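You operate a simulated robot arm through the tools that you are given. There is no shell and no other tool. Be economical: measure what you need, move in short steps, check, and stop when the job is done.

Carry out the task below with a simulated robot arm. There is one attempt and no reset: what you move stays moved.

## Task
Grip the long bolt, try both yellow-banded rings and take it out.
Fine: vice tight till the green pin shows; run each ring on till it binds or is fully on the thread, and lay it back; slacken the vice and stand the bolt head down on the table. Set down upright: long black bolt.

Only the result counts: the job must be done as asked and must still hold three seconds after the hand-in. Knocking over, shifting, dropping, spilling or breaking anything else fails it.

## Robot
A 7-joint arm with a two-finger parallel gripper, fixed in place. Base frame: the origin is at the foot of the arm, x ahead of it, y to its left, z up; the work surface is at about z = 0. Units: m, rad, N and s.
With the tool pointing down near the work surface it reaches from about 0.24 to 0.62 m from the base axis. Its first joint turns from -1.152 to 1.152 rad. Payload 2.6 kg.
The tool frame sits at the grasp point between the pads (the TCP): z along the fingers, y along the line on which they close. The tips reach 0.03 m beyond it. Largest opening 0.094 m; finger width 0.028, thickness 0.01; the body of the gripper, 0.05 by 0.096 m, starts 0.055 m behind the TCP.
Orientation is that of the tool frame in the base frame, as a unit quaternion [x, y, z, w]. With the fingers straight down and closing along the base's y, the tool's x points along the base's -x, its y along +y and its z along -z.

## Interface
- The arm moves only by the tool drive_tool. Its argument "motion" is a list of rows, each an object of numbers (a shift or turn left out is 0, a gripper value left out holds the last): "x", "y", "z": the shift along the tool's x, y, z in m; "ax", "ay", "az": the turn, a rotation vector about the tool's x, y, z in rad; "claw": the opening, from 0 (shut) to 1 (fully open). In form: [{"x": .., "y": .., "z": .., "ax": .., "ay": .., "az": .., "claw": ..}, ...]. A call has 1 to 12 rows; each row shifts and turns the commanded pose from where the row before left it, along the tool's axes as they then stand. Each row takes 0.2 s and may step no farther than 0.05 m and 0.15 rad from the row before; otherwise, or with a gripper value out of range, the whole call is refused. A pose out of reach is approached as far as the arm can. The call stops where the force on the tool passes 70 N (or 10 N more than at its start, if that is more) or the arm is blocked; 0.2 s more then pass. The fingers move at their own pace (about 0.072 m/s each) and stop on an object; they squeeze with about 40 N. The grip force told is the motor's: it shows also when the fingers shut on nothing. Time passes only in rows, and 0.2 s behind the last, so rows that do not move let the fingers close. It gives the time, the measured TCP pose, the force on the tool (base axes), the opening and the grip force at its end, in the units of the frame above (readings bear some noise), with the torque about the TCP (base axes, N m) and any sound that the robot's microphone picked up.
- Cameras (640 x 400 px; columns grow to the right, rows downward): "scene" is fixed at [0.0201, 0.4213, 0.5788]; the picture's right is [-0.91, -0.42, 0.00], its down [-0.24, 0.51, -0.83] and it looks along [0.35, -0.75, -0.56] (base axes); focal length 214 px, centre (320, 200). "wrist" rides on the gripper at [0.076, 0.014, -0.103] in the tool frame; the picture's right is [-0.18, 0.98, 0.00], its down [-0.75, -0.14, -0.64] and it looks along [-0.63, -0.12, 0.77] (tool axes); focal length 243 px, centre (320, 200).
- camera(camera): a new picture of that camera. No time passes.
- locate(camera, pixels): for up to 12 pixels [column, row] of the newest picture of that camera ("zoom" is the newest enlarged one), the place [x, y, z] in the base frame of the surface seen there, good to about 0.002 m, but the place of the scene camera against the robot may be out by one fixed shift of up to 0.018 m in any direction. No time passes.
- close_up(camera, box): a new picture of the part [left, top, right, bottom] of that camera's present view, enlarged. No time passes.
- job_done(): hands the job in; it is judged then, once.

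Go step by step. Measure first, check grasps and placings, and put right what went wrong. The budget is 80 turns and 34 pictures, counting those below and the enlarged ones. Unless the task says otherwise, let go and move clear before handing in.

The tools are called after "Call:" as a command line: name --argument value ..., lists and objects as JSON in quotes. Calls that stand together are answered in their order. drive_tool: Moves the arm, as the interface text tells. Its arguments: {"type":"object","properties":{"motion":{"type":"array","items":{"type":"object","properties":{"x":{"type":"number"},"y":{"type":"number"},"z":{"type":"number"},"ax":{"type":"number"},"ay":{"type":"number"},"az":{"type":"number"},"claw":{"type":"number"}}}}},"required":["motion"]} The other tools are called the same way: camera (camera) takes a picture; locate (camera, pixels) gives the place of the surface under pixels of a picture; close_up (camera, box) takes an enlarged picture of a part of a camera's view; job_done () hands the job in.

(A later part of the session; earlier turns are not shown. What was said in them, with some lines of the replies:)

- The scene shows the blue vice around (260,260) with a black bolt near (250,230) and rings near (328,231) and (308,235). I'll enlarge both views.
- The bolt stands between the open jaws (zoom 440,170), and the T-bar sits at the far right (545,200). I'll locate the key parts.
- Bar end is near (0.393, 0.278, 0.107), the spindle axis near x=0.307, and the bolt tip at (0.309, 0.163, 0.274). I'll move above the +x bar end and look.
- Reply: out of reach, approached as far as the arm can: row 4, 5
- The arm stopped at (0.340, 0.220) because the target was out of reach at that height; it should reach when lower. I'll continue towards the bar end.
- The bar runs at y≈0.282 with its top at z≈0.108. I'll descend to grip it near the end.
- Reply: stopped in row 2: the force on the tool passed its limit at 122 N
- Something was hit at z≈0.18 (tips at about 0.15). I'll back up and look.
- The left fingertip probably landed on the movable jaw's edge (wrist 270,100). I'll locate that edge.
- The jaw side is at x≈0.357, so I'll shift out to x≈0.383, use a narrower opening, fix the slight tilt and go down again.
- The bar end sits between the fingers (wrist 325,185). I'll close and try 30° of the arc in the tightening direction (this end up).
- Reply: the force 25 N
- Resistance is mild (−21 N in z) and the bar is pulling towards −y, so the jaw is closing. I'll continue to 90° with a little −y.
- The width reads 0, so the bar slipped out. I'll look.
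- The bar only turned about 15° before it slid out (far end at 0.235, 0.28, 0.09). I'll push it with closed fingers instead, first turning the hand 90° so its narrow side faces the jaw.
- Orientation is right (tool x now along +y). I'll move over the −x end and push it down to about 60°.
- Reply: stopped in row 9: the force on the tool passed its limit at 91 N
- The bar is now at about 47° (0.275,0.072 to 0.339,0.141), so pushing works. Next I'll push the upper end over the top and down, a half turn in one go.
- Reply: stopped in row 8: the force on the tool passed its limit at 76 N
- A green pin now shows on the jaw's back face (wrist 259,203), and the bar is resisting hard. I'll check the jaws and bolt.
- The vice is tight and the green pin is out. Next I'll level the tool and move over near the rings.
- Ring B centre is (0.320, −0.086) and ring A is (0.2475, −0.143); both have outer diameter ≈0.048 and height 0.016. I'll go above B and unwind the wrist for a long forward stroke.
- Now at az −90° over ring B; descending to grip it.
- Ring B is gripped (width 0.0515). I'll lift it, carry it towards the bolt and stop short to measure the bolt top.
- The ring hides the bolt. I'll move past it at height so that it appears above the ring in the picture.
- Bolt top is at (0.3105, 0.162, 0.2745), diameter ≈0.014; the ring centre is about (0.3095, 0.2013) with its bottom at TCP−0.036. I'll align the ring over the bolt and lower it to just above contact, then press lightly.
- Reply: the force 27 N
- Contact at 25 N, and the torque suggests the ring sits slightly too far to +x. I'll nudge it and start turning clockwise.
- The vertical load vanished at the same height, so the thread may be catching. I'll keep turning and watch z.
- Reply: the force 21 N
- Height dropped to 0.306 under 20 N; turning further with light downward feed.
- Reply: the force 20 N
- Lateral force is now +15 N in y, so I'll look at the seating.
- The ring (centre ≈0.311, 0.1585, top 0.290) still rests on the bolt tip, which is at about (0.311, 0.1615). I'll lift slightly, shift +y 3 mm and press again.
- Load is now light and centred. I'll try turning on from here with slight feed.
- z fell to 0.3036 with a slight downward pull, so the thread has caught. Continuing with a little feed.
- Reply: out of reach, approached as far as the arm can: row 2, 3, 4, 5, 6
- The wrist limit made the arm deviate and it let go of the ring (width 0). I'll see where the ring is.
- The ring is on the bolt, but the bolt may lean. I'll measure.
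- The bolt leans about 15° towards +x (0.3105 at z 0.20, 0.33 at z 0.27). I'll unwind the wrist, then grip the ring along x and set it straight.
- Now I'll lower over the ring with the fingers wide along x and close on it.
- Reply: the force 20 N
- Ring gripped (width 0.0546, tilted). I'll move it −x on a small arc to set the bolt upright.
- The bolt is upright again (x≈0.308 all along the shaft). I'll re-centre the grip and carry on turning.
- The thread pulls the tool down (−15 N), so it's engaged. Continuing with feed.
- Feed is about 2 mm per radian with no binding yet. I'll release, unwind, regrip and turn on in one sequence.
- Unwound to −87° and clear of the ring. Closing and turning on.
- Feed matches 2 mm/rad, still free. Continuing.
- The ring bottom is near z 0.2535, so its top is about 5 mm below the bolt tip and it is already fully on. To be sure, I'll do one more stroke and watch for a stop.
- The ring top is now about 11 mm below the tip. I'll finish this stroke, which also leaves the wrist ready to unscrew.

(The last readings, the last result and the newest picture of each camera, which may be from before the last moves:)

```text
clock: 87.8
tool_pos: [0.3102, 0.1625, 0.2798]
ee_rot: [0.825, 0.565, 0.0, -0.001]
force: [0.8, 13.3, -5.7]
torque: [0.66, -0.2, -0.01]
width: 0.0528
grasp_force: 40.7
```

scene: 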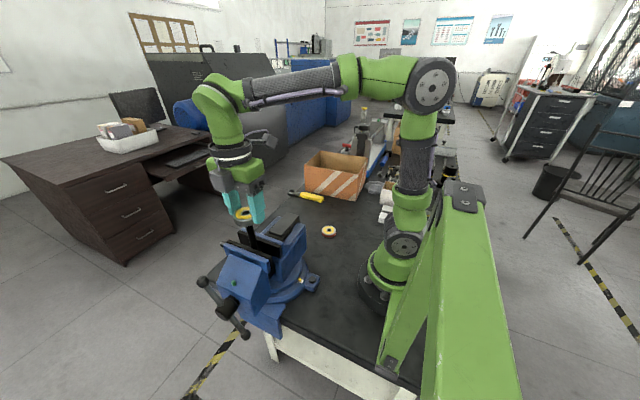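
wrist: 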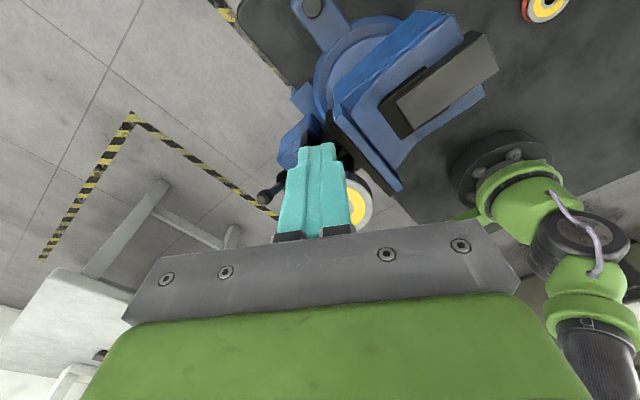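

This ring runs freely and is fully on the thread, so I'll unscrew it now: a stroke back, regrip, and another stroke.

Call:
drive_tool --motion '[{"z": -0.0003, "az": -0.15}, {"z": -0.0003, "az": -0.15}, {"z": -0.0003, "az": -0.15}, {"z": -0.0003, "az": -0.15}, {"z": -0.0003, "az": -0.15}, {"z": -0.0003, "az": -0.15}, {"z": -0.0003, "az": -0.15}, {"z": -0.0003, "az": -0.15}, {"z": -0.0003, "az": -0.15}, {"z": -0.0003, "az": -0.15}, {"z": -0.0003, "az": -0.15}, {"z": -0.0003, "az": -0.15}]'

Call:
drive_tool --motion '[{"z": -0.0003, "az": -0.15}, {"z": -0.0003, "az": -0.15}, {"z": -0.0003, "az": -0.15}, {"z": -0.0003, "az": -0.15}, {"z": -0.0003, "az": -0.15}, {"z": -0.0003, "az": -0.15}, {"z": -0.0003, "az": -0.15}, {"z": -0.0003, "az": -0.15}, {"z": -0.0003, "az": -0.15}, {"z": -0.0003, "az": -0.15}, {"z": -0.0003, "az": -0.15}, {}]'

Call:
drive_tool --motion '[{"claw": 0.75}, {}, {"az": 0.15}, {"az": 0.15}, {"az": 0.15}, {"az": 0.15}, {"az": 0.15}, {"az": 0.15}, {"az": 0.15}, {"az": 0.15}, {"az": 0.15}, {"az": 0.15}]'

Call:
drive_tool --motion '[{"az": 0.15}, {"az": 0.15}, {"az": 0.15}, {"az": 0.15}, {"az": 0.15}, {"az": 0.15}, {"az": 0.15}, {"az": 0.15}, {"az": 0.15}, {"az": 0.15}, {"az": 0.15}, {"az": 0.15}]'

Call:
drive_tool --motion '[{"az": 0.15}, {"az": 0.15}, {"az": 0.15}, {"az": 0.15}, {"claw": 0}, {}, {}]'

```text
clock: 90.5
tool_pos: [0.3105, 0.1616, 0.2846]
ee_rot: [0.068, 0.998, 0.0, 0.001]
force: [3.4, 3.8, 22.7]
torque: [0.22, -0.36, -0.13]
width: 0.053
grasp_force: 40.1
```

```text
clock: 93.0
tool_pos: [0.3101, 0.1606, 0.287]
ee_rot: [-0.689, 0.725, 0.0, 0.0]
force: [6.8, 14.8, 4.8]
torque: [1.34, -0.73, -0.01]
width: 0.0529
grasp_force: 39.6
```

```text
clock: 95.7
tool_pos: [0.3108, 0.1609, 0.2865]
ee_rot: [-0.005, 1.0, -0.001, 0.0]
force: [1.0, 0.6, -0.6]
torque: [-0.04, -0.02, -0.02]
width: 0.0705
grasp_force: 0.1
```

```text
clock: 98.2
tool_pos: [0.3104, 0.1607, 0.2879]
ee_rot: [0.78, 0.626, 0.0, 0.0]
force: [0.1, -0.1, 0.6]
torque: [-0.02, 0.02, 0.01]
width: 0.0706
grasp_force: 0.1
```

```text
clock: 99.8
tool_pos: [0.3108, 0.1612, 0.2871]
ee_rot: [0.93, 0.369, -0.002, 0.0]
force: [-1.4, 4.3, 0.1]
torque: [0.28, 0.16, -0.02]
width: 0.0519
grasp_force: 40.1
```

That works (z 0.287, az 136°). Second unscrewing stroke and regrip.

Call:
drive_tool --motion '[{"z": -0.0003, "az": -0.15}, {"z": -0.0003, "az": -0.15}, {"z": -0.0003, "az": -0.15}, {"z": -0.0003, "az": -0.15}, {"z": -0.0003, "az": -0.15}, {"z": -0.0003, "az": -0.15}, {"z": -0.0003, "az": -0.15}, {"z": -0.0003, "az": -0.15}, {"z": -0.0003, "az": -0.15}, {"z": -0.0003, "az": -0.15}, {"z": -0.0003, "az": -0.15}, {"z": -0.0003, "az": -0.15}]'

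Call:
drive_tool --motion '[{"z": -0.0003, "az": -0.15}, {"z": -0.0003, "az": -0.15}, {"z": -0.0003, "az": -0.15}, {"z": -0.0003, "az": -0.15}, {"z": -0.0003, "az": -0.15}, {"z": -0.0003, "az": -0.15}, {"z": -0.0003, "az": -0.15}, {"z": -0.0003, "az": -0.15}, {"z": -0.0003, "az": -0.15}, {"z": -0.0003, "az": -0.15}, {"z": -0.0003, "az": -0.15}, {"z": -0.0003, "az": -0.15}]'

Call:
drive_tool --motion '[{"z": -0.0003, "az": -0.15}, {"claw": 0.75}, {}, {"az": 0.15}, {"az": 0.15}, {"az": 0.15}, {"az": 0.15}, {"az": 0.15}, {"az": 0.15}, {"az": 0.15}, {"az": 0.15}, {"az": 0.15}]'

Call:
drive_tool --motion '[{"az": 0.15}, {"az": 0.15}, {"az": 0.15}, {"az": 0.15}, {"az": 0.15}, {"az": 0.15}, {"az": 0.15}, {"az": 0.15}, {"az": 0.15}, {"az": 0.15}, {"az": 0.15}, {"az": 0.15}]'

Call:
drive_tool --motion '[{"az": 0.15}, {"az": 0.15}, {"az": 0.15}, {"az": 0.15}, {"claw": 0}, {}, {}]'

```text
clock: 102.5
tool_pos: [0.3119, 0.1615, 0.2891]
ee_rot: [0.287, 0.958, 0.001, 0.001]
force: [0.9, 2.7, 25.1]
torque: [0.16, 0.08, -0.11]
width: 0.0517
grasp_force: 40.8
```

```text
clock: 105.0
tool_pos: [0.3104, 0.1617, 0.2942]
ee_rot: [-0.572, 0.82, 0.0, 0.0]
force: [7.7, 9.2, 4.4]
torque: [0.64, -1.07, -0.05]
width: 0.0517
grasp_force: 40.9
```

```text
clock: 107.7
tool_pos: [0.3095, 0.1619, 0.294]
ee_rot: [-0.006, 1.0, 0.001, 0.001]
force: [-0.2, 0.3, 1.3]
torque: [-0.02, 0.02, 0.0]
width: 0.0704
grasp_force: 0.1
```

```text
clock: 110.2
tool_pos: [0.3106, 0.1627, 0.295]
ee_rot: [0.779, 0.627, 0.001, 0.0]
force: [0.7, 0.2, 0.6]
torque: [-0.01, 0.0, -0.01]
width: 0.0705
grasp_force: 0.0
```

```text
clock: 111.8
tool_pos: [0.3105, 0.1626, 0.2933]
ee_rot: [0.93, 0.369, 0.0, -0.001]
force: [-2.0, 2.1, 0.0]
torque: [0.01, 0.2, 0.01]
width: 0.0518
grasp_force: 39.7
```

Third stroke and regrip.

Call:
drive_tool --motion '[{"z": -0.0003, "az": -0.15}, {"z": -0.0003, "az": -0.15}, {"z": -0.0003, "az": -0.15}, {"z": -0.0003, "az": -0.15}, {"z": -0.0003, "az": -0.15}, {"z": -0.0003, "az": -0.15}, {"z": -0.0003, "az": -0.15}, {"z": -0.0003, "az": -0.15}, {"z": -0.0003, "az": -0.15}, {"z": -0.0003, "az": -0.15}, {"z": -0.0003, "az": -0.15}, {"z": -0.0003, "az": -0.15}]'

Call:
drive_tool --motion '[{"z": -0.0003, "az": -0.15}, {"z": -0.0003, "az": -0.15}, {"z": -0.0003, "az": -0.15}, {"z": -0.0003, "az": -0.15}, {"z": -0.0003, "az": -0.15}, {"z": -0.0003, "az": -0.15}, {"z": -0.0003, "az": -0.15}, {"z": -0.0003, "az": -0.15}, {"z": -0.0003, "az": -0.15}, {"z": -0.0003, "az": -0.15}, {"z": -0.0003, "az": -0.15}, {"z": -0.0003, "az": -0.15}]'

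Call:
drive_tool --motion '[{"z": -0.0003, "az": -0.15}, {"claw": 0.75}, {}, {"az": 0.15}, {"az": 0.15}, {"az": 0.15}, {"az": 0.15}, {"az": 0.15}, {"az": 0.15}, {"az": 0.15}, {"az": 0.15}, {"az": 0.15}]'

Call:
drive_tool --motion '[{"az": 0.15}, {"az": 0.15}, {"az": 0.15}, {"az": 0.15}, {"az": 0.15}, {"az": 0.15}, {"az": 0.15}, {"az": 0.15}, {"az": 0.15}, {"az": 0.15}, {"az": 0.15}, {"az": 0.15}]'

Call:
drive_tool --motion '[{"az": 0.15}, {"az": 0.15}, {"az": 0.15}, {"az": 0.15}, {"claw": 0}, {}, {}]'

```text
clock: 114.5
tool_pos: [0.3112, 0.1615, 0.2978]
ee_rot: [0.288, 0.958, 0.0, 0.0]
force: [1.7, 2.5, -16.8]
torque: [-0.18, -0.43, -0.02]
width: 0.0519
grasp_force: 40.5
```

```text
clock: 117.0
tool_pos: [0.3104, 0.1609, 0.3027]
ee_rot: [-0.571, 0.821, -0.001, 0.002]
force: [1.8, 7.4, 23.6]
torque: [0.7, -0.16, -0.11]
width: 0.0519
grasp_force: 39.9
```

```text
clock: 119.7
tool_pos: [0.3091, 0.1617, 0.3019]
ee_rot: [-0.005, 1.0, 0.0, 0.0]
force: [-0.1, -0.8, 0.8]
torque: [-0.03, -0.06, -0.01]
width: 0.0706
grasp_force: 0.0
```

```text
clock: 122.2
tool_pos: [0.3107, 0.1626, 0.3019]
ee_rot: [0.78, 0.626, 0.0, -0.001]
force: [-0.2, -0.3, 0.2]
torque: [0.03, -0.01, 0.01]
width: 0.0705
grasp_force: 0.0
```

```text
clock: 123.8
tool_pos: [0.3107, 0.1622, 0.3013]
ee_rot: [0.93, 0.367, 0.001, -0.001]
force: [0.0, 1.1, -1.7]
torque: [-0.11, -0.08, 0.0]
width: 0.052
grasp_force: 39.9
```

Last stroke, ending with a small lift to see whether it comes free.

Call:
drive_tool --motion '[{"z": -0.0003, "az": -0.15}, {"z": -0.0003, "az": -0.15}, {"z": -0.0003, "az": -0.15}, {"z": -0.0003, "az": -0.15}, {"z": -0.0003, "az": -0.15}, {"z": -0.0003, "az": -0.15}, {"z": -0.0003, "az": -0.15}, {"z": -0.0003, "az": -0.15}, {"z": -0.0003, "az": -0.15}, {"z": -0.0003, "az": -0.15}, {"z": -0.0003, "az": -0.15}, {"z": -0.0003, "az": -0.15}]'

Call:
drive_tool --motion '[{"z": -0.0003, "az": -0.15}, {"z": -0.0003, "az": -0.15}, {"z": -0.0003, "az": -0.15}, {"z": -0.0003, "az": -0.15}, {"z": -0.0003, "az": -0.15}, {"z": -0.0003, "az": -0.15}, {"z": -0.0003, "az": -0.15}, {"z": -0.0003, "az": -0.15}, {"z": -0.0003, "az": -0.15}, {"z": -0.0003, "az": -0.15}, {"z": -0.0003, "az": -0.15}, {"z": -0.0003, "az": -0.15}]'

Call:
drive_tool --motion '[{"az": -0.13}, {"z": -0.002}, {}]'

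```text
clock: 126.5
tool_pos: [0.3105, 0.1618, 0.3048]
ee_rot: [0.287, 0.958, 0.001, 0.0]
force: [0.4, -0.3, 21.9]
torque: [-0.12, -0.19, -0.12]
width: 0.0516
grasp_force: 40.4
```

```text
clock: 129.1
tool_pos: [0.31, 0.1614, 0.3073]
ee_rot: [-0.571, 0.821, 0.001, 0.0]
force: [-0.3, -0.3, -2.4]
torque: [-0.01, -0.03, -0.04]
width: 0.0518
grasp_force: 39.3
```

```text
clock: 129.8
tool_pos: [0.3107, 0.1613, 0.3115]
ee_rot: [-0.623, 0.782, 0.0, 0.0]
force: [-0.3, -0.5, -2.1]
torque: [-0.02, 0.02, 0.01]
width: 0.0515
grasp_force: 39.4
```

The ring is free (only its weight shows). I'll lift it and carry it back above its old place.

Call:
drive_tool --motion '[{"z": -0.025}, {"az": -0.112}, {"az": -0.112}, {"x": 0.0413, "y": -0.0016}, {"x": 0.0413, "y": -0.0016}, {"x": 0.0413, "y": -0.0016}, {"x": 0.0413, "y": -0.0016}, {"x": 0.0413, "y": -0.0016}, {"x": 0.0413, "y": -0.0016}, {"z": 0.05}, {"z": 0.05}, {}]'

```text
clock: 132.4
tool_pos: [0.3182, -0.0889, 0.2373]
ee_rot: [-0.706, 0.708, 0.0, 0.0]
force: [-0.2, -0.7, -2.1]
torque: [0.0, 0.0, 0.02]
width: 0.0516
grasp_force: 39.8
```

Call:
drive_tool --motion '[{"x": -0.002, "y": -0.002, "z": 0.045}, {"z": 0.05}, {"z": 0.05}, {"z": 0.045}, {"z": 0.007}, {"z": 0.002}, {}]'

```text
clock: 134.1
tool_pos: [0.3207, -0.0834, 0.0379]
ee_rot: [-0.705, 0.709, 0.0, 0.0]
force: [0.5, -0.3, -1.8]
torque: [0.0, 0.01, 0.03]
width: 0.0515
grasp_force: 40.4
```

Nearly down. I'll set it on the table, release, and go straight to ring A.

Call:
drive_tool --motion '[{"z": 0.002}, {"z": 0.001}, {"claw": 0.7}, {}, {"z": -0.045}, {"x": 0.0285, "y": 0.03625}, {"x": 0.0285, "y": 0.03625}, {}, {"z": 0.045}, {}]'

Call:
close_up --camera "wrist" --box '[200, 60, 440, 230]'

```text
clock: 136.2
tool_pos: [0.2472, -0.1438, 0.0327]
ee_rot: [-0.706, 0.708, 0.001, 0.001]
force: [-0.9, 0.2, 0.3]
torque: [0.06, 0.03, 0.0]
width: 0.0656
grasp_force: 0.1
```

```text
2.35 times, centred on (320, 145) of wrist
```

zoom: 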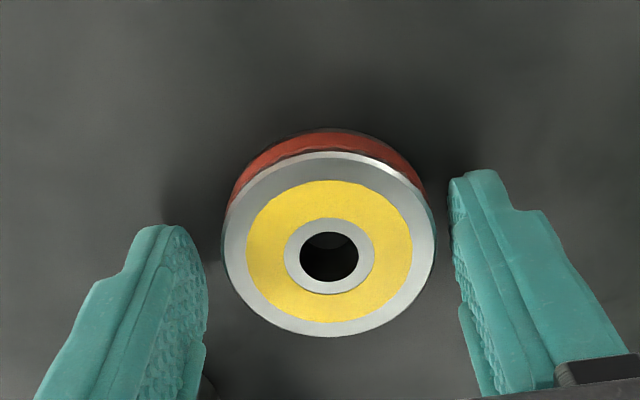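

Ring A sits well centred between the fingers. Closing, lifting and carrying it above the bolt.

Call:
drive_tool --motion '[{"claw": 0}, {}, {}, {"z": -0.05}, {"z": -0.05}, {"z": -0.05}, {"z": -0.05}, {"z": -0.05}, {"z": -0.05}, {}]'

Call:
drive_tool --motion '[{"x": -0.0436, "y": -0.009}, {"x": -0.0436, "y": -0.009}, {"x": -0.0436, "y": -0.009}, {"x": -0.0436, "y": -0.009}, {"x": -0.0436, "y": -0.009}, {"x": -0.0436, "y": -0.009}, {"x": -0.0436, "y": -0.009}, {}, {}]'

```text
clock: 138.4
tool_pos: [0.2473, -0.1425, 0.3391]
ee_rot: [-0.706, 0.708, 0.0, 0.0]
force: [-0.8, -0.5, -2.2]
torque: [0.02, -0.01, -0.03]
width: 0.0514
grasp_force: 40.1
```

```text
clock: 140.4
tool_pos: [0.3112, 0.1683, 0.3321]
ee_rot: [-0.706, 0.708, 0.0, 0.0]
force: [0.6, -0.8, -1.2]
torque: [-0.01, -0.01, -0.01]
width: 0.0517
grasp_force: 40.2
```

Call:
drive_tool --motion '[{"x": 0.0055}, {"z": 0.015}, {}, {}]'

```text
clock: 141.4
tool_pos: [0.3133, 0.1611, 0.3179]
ee_rot: [-0.706, 0.708, 0.0, 0.0]
force: [-0.3, 0.0, -2.1]
torque: [0.0, 0.02, 0.03]
width: 0.0517
grasp_force: 39.6
```

Call:
drive_tool --motion '[{"y": 0.0015, "z": 0.005}, {"z": 0.003}, {"z": 0.002}, {"az": 0.15}, {"z": 0.001, "az": 0.15}, {"az": 0.15}, {"z": 0.001, "az": 0.15}, {"az": 0.15}, {}]'

```text
clock: 143.4
tool_pos: [0.3123, 0.1587, 0.3072]
ee_rot: [-0.396, 0.918, 0.0, 0.002]
force: [-0.8, 6.7, 25.2]
torque: [0.46, -0.04, -0.01]
width: 0.0515
grasp_force: 40.1
```

Contact on the +y side of the ring, so I'll nudge it towards +y and keep turning.

Call:
drive_tool --motion '[{"z": -0.002}, {"x": -0.0008, "y": 0.0028}, {"z": 0.002}, {"az": 0.15}, {"az": 0.15}, {"az": 0.15}, {"az": 0.15}, {"az": 0.15}, {"az": 0.15}, {}]'

```text
clock: 145.7
tool_pos: [0.3096, 0.1612, 0.3074]
ee_rot: [0.042, 0.999, 0.001, 0.001]
force: [1.2, 5.3, 15.5]
torque: [0.21, -0.21, 0.05]
width: 0.0514
grasp_force: 39.4
```

Call:
drive_tool --motion '[{"x": -0.001, "y": 0.0005}, {"az": 0.15}, {"z": 0.0003, "az": 0.15}, {"z": 0.0003, "az": 0.15}, {"z": 0.0003, "az": 0.15}, {"z": 0.0003, "az": 0.15}, {"z": 0.0003, "az": 0.15}, {"z": 0.0003, "az": 0.15}, {"z": 0.0003, "az": 0.15}, {"z": 0.0003, "az": 0.15}, {}]'

```text
clock: 148.1
tool_pos: [0.3101, 0.1622, 0.3041]
ee_rot: [0.657, 0.754, 0.0, -0.002]
force: [-1.8, 8.3, 12.9]
torque: [0.99, 0.25, -0.05]
width: 0.0511
grasp_force: 39.6
```

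It's feeding (z 0.304). Continuing and watching for binding.

Call:
drive_tool --motion '[{"z": 0.0003, "az": 0.15}, {"z": 0.0003, "az": 0.15}, {"z": 0.0003, "az": 0.15}, {"z": 0.0003, "az": 0.15}, {"z": 0.0003, "az": 0.15}, {"z": 0.0003, "az": 0.15}, {"z": 0.0003, "az": 0.15}, {}]'

```text
clock: 149.8
tool_pos: [0.3106, 0.1615, 0.3028]
ee_rot: [0.946, 0.325, -0.001, 0.0]
force: [-2.0, 2.9, -7.3]
torque: [0.21, 0.17, 1.22]
width: 0.0524
grasp_force: 40.3
```

Torque about z jumped to 1.2 N m: ring A binds. I'll unscrew it, lift it off and carry it back.

Call:
drive_tool --motion '[{"z": -0.0003, "az": -0.15}, {"z": -0.0003, "az": -0.15}, {"z": -0.0003, "az": -0.15}, {"z": -0.0003, "az": -0.15}, {"z": -0.0003, "az": -0.15}, {"z": -0.0003, "az": -0.15}, {"z": -0.0003, "az": -0.15}, {"z": -0.0003, "az": -0.15}, {"z": -0.0003, "az": -0.15}, {"z": -0.0003, "az": -0.15}, {"z": -0.0003, "az": -0.15}, {"z": -0.0003, "az": -0.15}]'

Call:
drive_tool --motion '[{"z": -0.0003, "az": -0.15}, {"z": -0.0003, "az": -0.15}, {"z": -0.0003, "az": -0.15}, {"z": -0.0003, "az": -0.15}, {"z": -0.0003, "az": -0.15}, {"z": -0.0003, "az": -0.15}, {"z": -0.0003, "az": -0.15}, {"z": -0.0003, "az": -0.15}, {"z": -0.0003, "az": -0.15}, {"z": -0.0003, "az": -0.15}, {"z": -0.0003, "az": -0.15}, {"z": -0.0003, "az": -0.15}]'

Call:
drive_tool --motion '[{"z": -0.0003, "az": -0.15}, {"az": -0.15}, {"az": -0.148}, {"z": -0.03}, {"x": 0.0435, "y": 0.009}, {"x": 0.0435, "y": 0.009}, {"x": 0.0435, "y": 0.009}, {"x": 0.0435, "y": 0.009}, {"x": 0.0435, "y": 0.009}, {"x": 0.0435, "y": 0.009}, {"x": 0.0435, "y": 0.009}, {}]'

```text
clock: 152.4
tool_pos: [0.3109, 0.1614, 0.3067]
ee_rot: [0.333, 0.943, 0.0, 0.0]
force: [3.2, 1.4, 2.1]
torque: [0.26, -0.51, -0.05]
width: 0.0522
grasp_force: 39.6
```

```text
clock: 155.1
tool_pos: [0.3103, 0.1609, 0.3092]
ee_rot: [-0.531, 0.847, 0.0, 0.001]
force: [0.3, 0.0, -3.0]
torque: [0.02, -0.01, 0.05]
width: 0.0519
grasp_force: 39.9
```

```text
clock: 157.7
tool_pos: [0.2462, -0.1449, 0.341]
ee_rot: [-0.705, 0.71, 0.0, -0.001]
force: [0.4, 0.3, -2.2]
torque: [-0.01, -0.01, -0.01]
width: 0.0523
grasp_force: 39.8
```

Ring A is off and above its place. I'll set it down, release, lift and travel to the vice handle with the hand turned to +90°.

Call:
drive_tool --motion '[{"y": -0.001, "z": 0.05}, {"z": 0.05}, {"z": 0.05}, {"z": 0.05}, {"z": 0.05}, {"z": 0.045}, {"z": 0.006}, {"z": 0.003}, {"z": 0.001}, {}, {"claw": 0.7}, {}]'

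Call:
drive_tool --motion '[{"z": -0.05}, {"z": -0.05}, {"z": -0.05}, {"z": -0.05}, {"z": -0.05}, {"z": -0.05, "claw": 0}, {"az": 0.15}, {"az": 0.15}, {"az": 0.15}, {"az": 0.15}, {"az": 0.15}, {"az": 0.15}]'

Call:
drive_tool --motion '[{"az": 0.15}, {"az": 0.15}, {"az": 0.15}, {"az": 0.15}, {"az": 0.15}, {"az": 0.15}, {"az": 0.15}, {"az": 0.15}, {"az": 0.15}, {"az": 0.15}, {"az": 0.15}, {"az": 0.15}]'

Call:
drive_tool --motion '[{"az": 0.15}, {"az": 0.15}, {"az": 0.1416}, {"x": 0.0476, "y": 0.0059}, {"x": 0.0476, "y": 0.0059}, {"x": 0.0476, "y": 0.0059}, {"x": 0.0476, "y": 0.0059}, {"x": 0.0476, "y": 0.0059}, {"x": 0.0476, "y": 0.0059}, {"x": 0.0476, "y": 0.0059}, {"x": 0.0476, "y": 0.0059}, {"x": 0.0476, "y": 0.0059}]'

Call:
close_up --camera "scene" --box '[180, 180, 370, 350]'

```text
clock: 160.2
tool_pos: [0.2451, -0.1428, 0.0359]
ee_rot: [-0.705, 0.709, 0.0, 0.0]
force: [0.3, 0.0, 0.8]
torque: [-0.01, 0.07, 0.0]
width: 0.0655
grasp_force: 0.0
```

```text
clock: 162.8
tool_pos: [0.2464, -0.1424, 0.3354]
ee_rot: [-0.325, 0.946, 0.0, -0.001]
force: [-0.1, -0.5, 0.3]
torque: [-0.02, 0.0, 0.03]
width: 0.0
grasp_force: 32.7
```

```text
clock: 165.4
tool_pos: [0.247, -0.1422, 0.3344]
ee_rot: [0.538, 0.843, 0.0, 0.0]
force: [-0.1, -0.4, 0.0]
torque: [-0.02, 0.0, 0.0]
width: 0.0
grasp_force: 33.1
```

```text
clock: 168.1
tool_pos: [0.3013, 0.2884, 0.3348]
ee_rot: [0.709, 0.705, 0.0, 0.0]
force: [0.8, 0.5, -0.1]
torque: [-0.05, -0.01, 0.04]
width: 0.0
grasp_force: 32.7
```

```text
2.35 times, centred on (275, 265) of scene
```

zoom: 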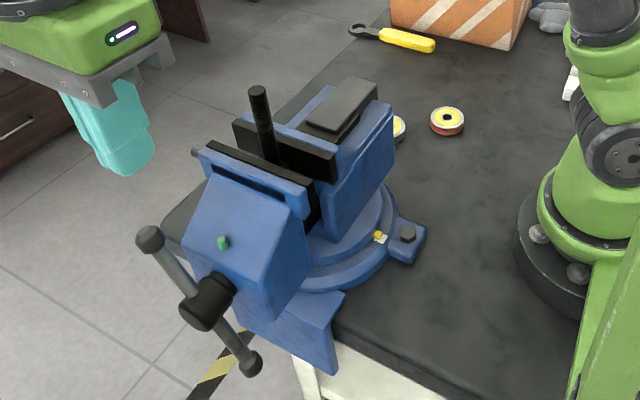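

Both rings are back, the green pin still shows and the bar's upper end is on the +x side. I'll push that end down to slacken the vice.

Call:
drive_tool --motion '[{"x": -0.002, "z": 0.049}, {"z": 0.05}, {"z": 0.021}, {"y": 0.002, "z": 0.018}, {"y": 0.022, "z": 0.004}, {"y": 0.015, "z": 0.011}, {"y": 0.011, "z": 0.011}, {"y": 0.013, "z": 0.015}, {"y": 0.009, "z": 0.017}, {"y": 0.005, "z": 0.017}, {"y": -0.0013, "z": 0.0177}, {"y": -0.0077, "z": 0.0103}]'

Call:
close_up --camera "wrist" --box '[160, 60, 480, 260]'

```text
clock: 170.7
tool_pos: [0.3724, 0.2847, 0.0942]
ee_rot: [0.709, 0.705, 0.004, 0.002]
force: [9.3, 5.7, 18.9]
torque: [-0.71, 1.42, 0.0]
width: 0.0
grasp_force: 33.5
```

```text
2.00 times, centred on (320, 160) of wrist
```

zoom: 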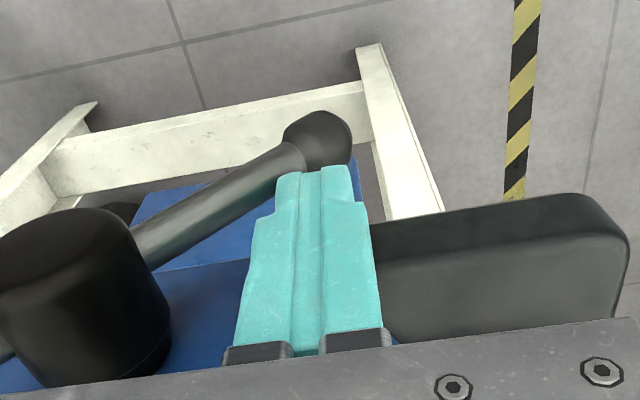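

The bar went down about 100° (ball now low on the +x side, zoom 315,140), so the vice should be slack. I'll go over the bolt, grip its shank and lift gently.

Call:
drive_tool --motion '[{"z": -0.05, "ay": 0.0}, {"z": -0.05}, {"z": -0.05}, {"z": -0.05}, {"z": -0.05}, {"x": -0.041, "y": -0.0207, "claw": 0.5}, {"x": -0.041, "y": -0.0207}, {"x": -0.041, "y": -0.0207}, {}, {}]'

Call:
close_up --camera "wrist" --box '[220, 60, 420, 240]'

Call:
locate --camera "zoom" --pixels '[[320, 180], [320, 200], [320, 160], [300, 180], [340, 180], [320, 140]]'

```text
clock: 172.8
tool_pos: [0.308, 0.1637, 0.3432]
ee_rot: [0.708, 0.706, 0.0, 0.0]
force: [0.1, 0.5, -0.4]
torque: [0.0, 0.04, 0.03]
width: 0.0473
grasp_force: 0.0
```

```text
2.22 times, centred on (320, 150) of wrist
```

zoom: 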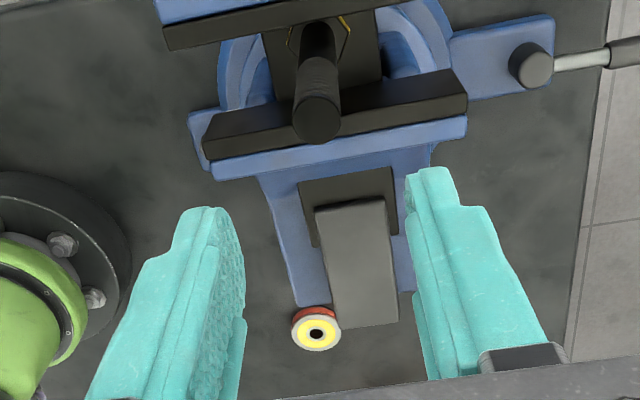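

```text
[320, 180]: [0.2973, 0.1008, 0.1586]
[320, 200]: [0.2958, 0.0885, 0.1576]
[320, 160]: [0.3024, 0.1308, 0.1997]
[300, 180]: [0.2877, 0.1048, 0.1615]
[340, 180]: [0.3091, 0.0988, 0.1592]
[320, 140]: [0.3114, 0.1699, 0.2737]
```

The bolt tip now appears at y≈0.174 (zoom 318,118), about 12 mm further to +y since the jaw opened. I'll shift, descend, grip it and lift.

Call:
drive_tool --motion '[{"x": 0.011, "y": 0.002}, {}, {"z": 0.045}, {"z": 0.03}, {"z": 0.018}, {}, {"claw": 0}, {}, {}, {}]'

Call:
drive_tool --motion '[{"z": -0.015}, {"z": -0.015}, {"z": -0.03}, {"z": -0.03}, {"z": -0.03}, {}]'

Call:
close_up --camera "scene" --box '[180, 140, 370, 320]'

```text
clock: 175.1
tool_pos: [0.3074, 0.1745, 0.251]
ee_rot: [0.709, 0.705, 0.0, 0.0]
force: [-0.6, 0.6, 0.1]
torque: [-0.01, 0.06, 0.01]
width: 0.0153
grasp_force: 40.1
```

```text
clock: 176.4
tool_pos: [0.3075, 0.1729, 0.3724]
ee_rot: [0.709, 0.706, 0.001, 0.0]
force: [0.2, 0.0, -2.2]
torque: [-0.03, 0.0, -0.04]
width: 0.015
grasp_force: 39.7
```

```text
2.22 times, centred on (275, 230) of scene
```

zoom: 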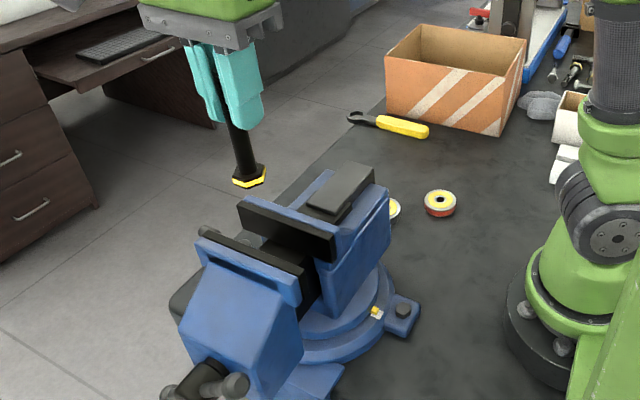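

The bolt is held upright with its yellow-edged head hanging clear. I'll measure the head and carry it over the free table area.

Call:
locate --camera "zoom" --pixels '[[250, 184], [250, 176], [233, 182], [265, 178], [237, 135], [245, 160], [430, 160], [450, 170], [400, 122], [460, 150], [415, 165]]'

Call:
drive_tool --motion '[{"x": -0.0469}, {"x": -0.0469}, {"x": -0.0469}, {"x": -0.0469}, {"x": -0.0469}, {"x": -0.0469}, {"x": -0.0469}, {"x": -0.0469}, {}]'

```text
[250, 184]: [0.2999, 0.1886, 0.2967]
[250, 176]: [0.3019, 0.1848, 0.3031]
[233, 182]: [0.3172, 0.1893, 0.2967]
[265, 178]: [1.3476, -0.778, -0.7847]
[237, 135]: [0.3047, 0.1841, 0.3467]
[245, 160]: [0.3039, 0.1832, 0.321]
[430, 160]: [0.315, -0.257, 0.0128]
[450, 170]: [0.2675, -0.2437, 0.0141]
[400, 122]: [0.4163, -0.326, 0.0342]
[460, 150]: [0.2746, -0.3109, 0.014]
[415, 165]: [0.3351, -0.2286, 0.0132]
```

```text
clock: 178.4
tool_pos: [0.3062, -0.201, 0.371]
ee_rot: [0.708, 0.706, -0.001, -0.001]
force: [-0.2, -0.4, -1.6]
torque: [0.0, 0.04, -0.02]
width: 0.0151
grasp_force: 39.6
```

Head bottom is about 0.089 below the TCP and the shaft is vertical within 2°. I'll lower it in fine steps until it touches the table.

Call:
drive_tool --motion '[{"z": 0.05}, {"z": 0.05}, {"z": 0.05}, {"z": 0.05}, {"z": 0.05}, {"z": 0.02}, {"z": 0.006}, {}]'

Call:
drive_tool --motion '[{"z": 0.0015}, {"z": 0.0015}, {}]'

Call:
drive_tool --motion '[{"z": 0.0015}, {}]'

Call:
drive_tool --motion '[{"z": 0.001}, {}]'

Call:
close_up --camera "scene" --box '[270, 160, 370, 260]'

```text
clock: 180.2
tool_pos: [0.308, -0.2029, 0.0932]
ee_rot: [0.709, 0.705, -0.001, 0.001]
force: [0.0, -1.7, 4.3]
torque: [0.06, -0.09, 0.0]
width: 0.0153
grasp_force: 39.7
```

```text
clock: 181.1
tool_pos: [0.3087, -0.2031, 0.0933]
ee_rot: [0.709, 0.705, 0.002, 0.001]
force: [-6.3, 6.9, 44.0]
torque: [0.73, 0.74, -0.01]
width: 0.0154
grasp_force: 40.1
```

```text
clock: 181.7
tool_pos: [0.3081, -0.2045, 0.0907]
ee_rot: [0.709, 0.705, 0.0, 0.002]
force: [5.4, -2.5, 23.5]
torque: [-0.22, -0.46, -0.01]
width: 0.0153
grasp_force: 40.3
```

```text
clock: 182.2
tool_pos: [0.3094, -0.2035, 0.0903]
ee_rot: [0.709, 0.705, 0.0, 0.002]
force: [7.9, -0.1, 26.8]
torque: [-0.05, -0.48, -0.01]
width: 0.0156
grasp_force: 39.8
```

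```text
4.00 times, centred on (320, 210) of scene
```

zoom: 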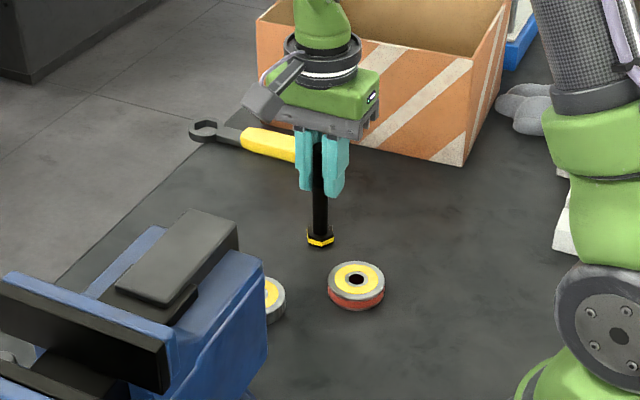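

The head is flat on the table with 27 N on it and the bolt looks upright. I'll relieve the load, open and rise straight up.

Call:
drive_tool --motion '[{"z": -0.001}, {"claw": 0.5}, {}, {}, {"z": -0.02}, {"z": -0.04}, {"z": -0.05}, {"z": -0.05}, {}]'

Call:
close_up --camera "scene" --box '[210, 160, 370, 290]'

```text
clock: 184.2
tool_pos: [0.3081, -0.205, 0.2515]
ee_rot: [0.709, 0.706, 0.0, 0.0]
force: [0.2, -0.3, -0.4]
torque: [0.03, 0.02, -0.01]
width: 0.0471
grasp_force: 0.2
```

```text
3.08 times, centred on (290, 225) of scene
```

zoom: 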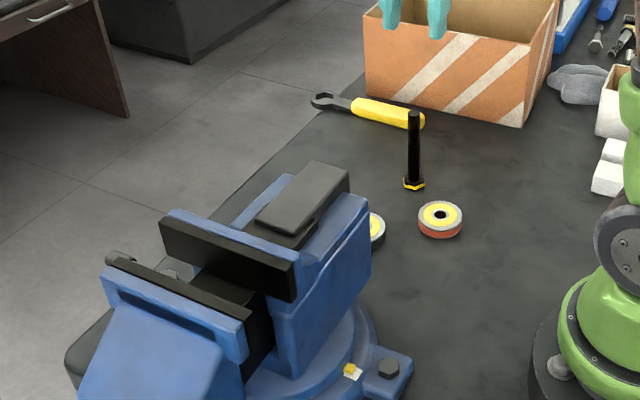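

The bolt stands head down on its own (zoom 413,150), both rings lie back in their places, the vice is slack and the gripper is clear. I'm handing in.

Call:
job_done

```text
The job is handed in.
```

I handed the job in with the long bolt standing head down on the table, the vice slack and both rings laid back about where they were.

- **Vice:** I tightened it until the green pin showed. While the first ring was going on, the arm ran out of wrist travel and tilted the bolt about 15° in the jaws. I set it upright again before carrying on.
- **Ring with the plain side:** it ran on freely. I stopped with the whole ring about 14 mm below the bolt tip, not at the end of the thread, and took that as fully on.
- **Red-sided ring:** it bound soon after starting, when the turning torque jumped to 1.2 N m, so I unscrewed it.
- **Not checked:** I pushed the handle back about 100° to slacken the vice and the bolt lifted out freely, but I did not look again at whether the green pin went back in.
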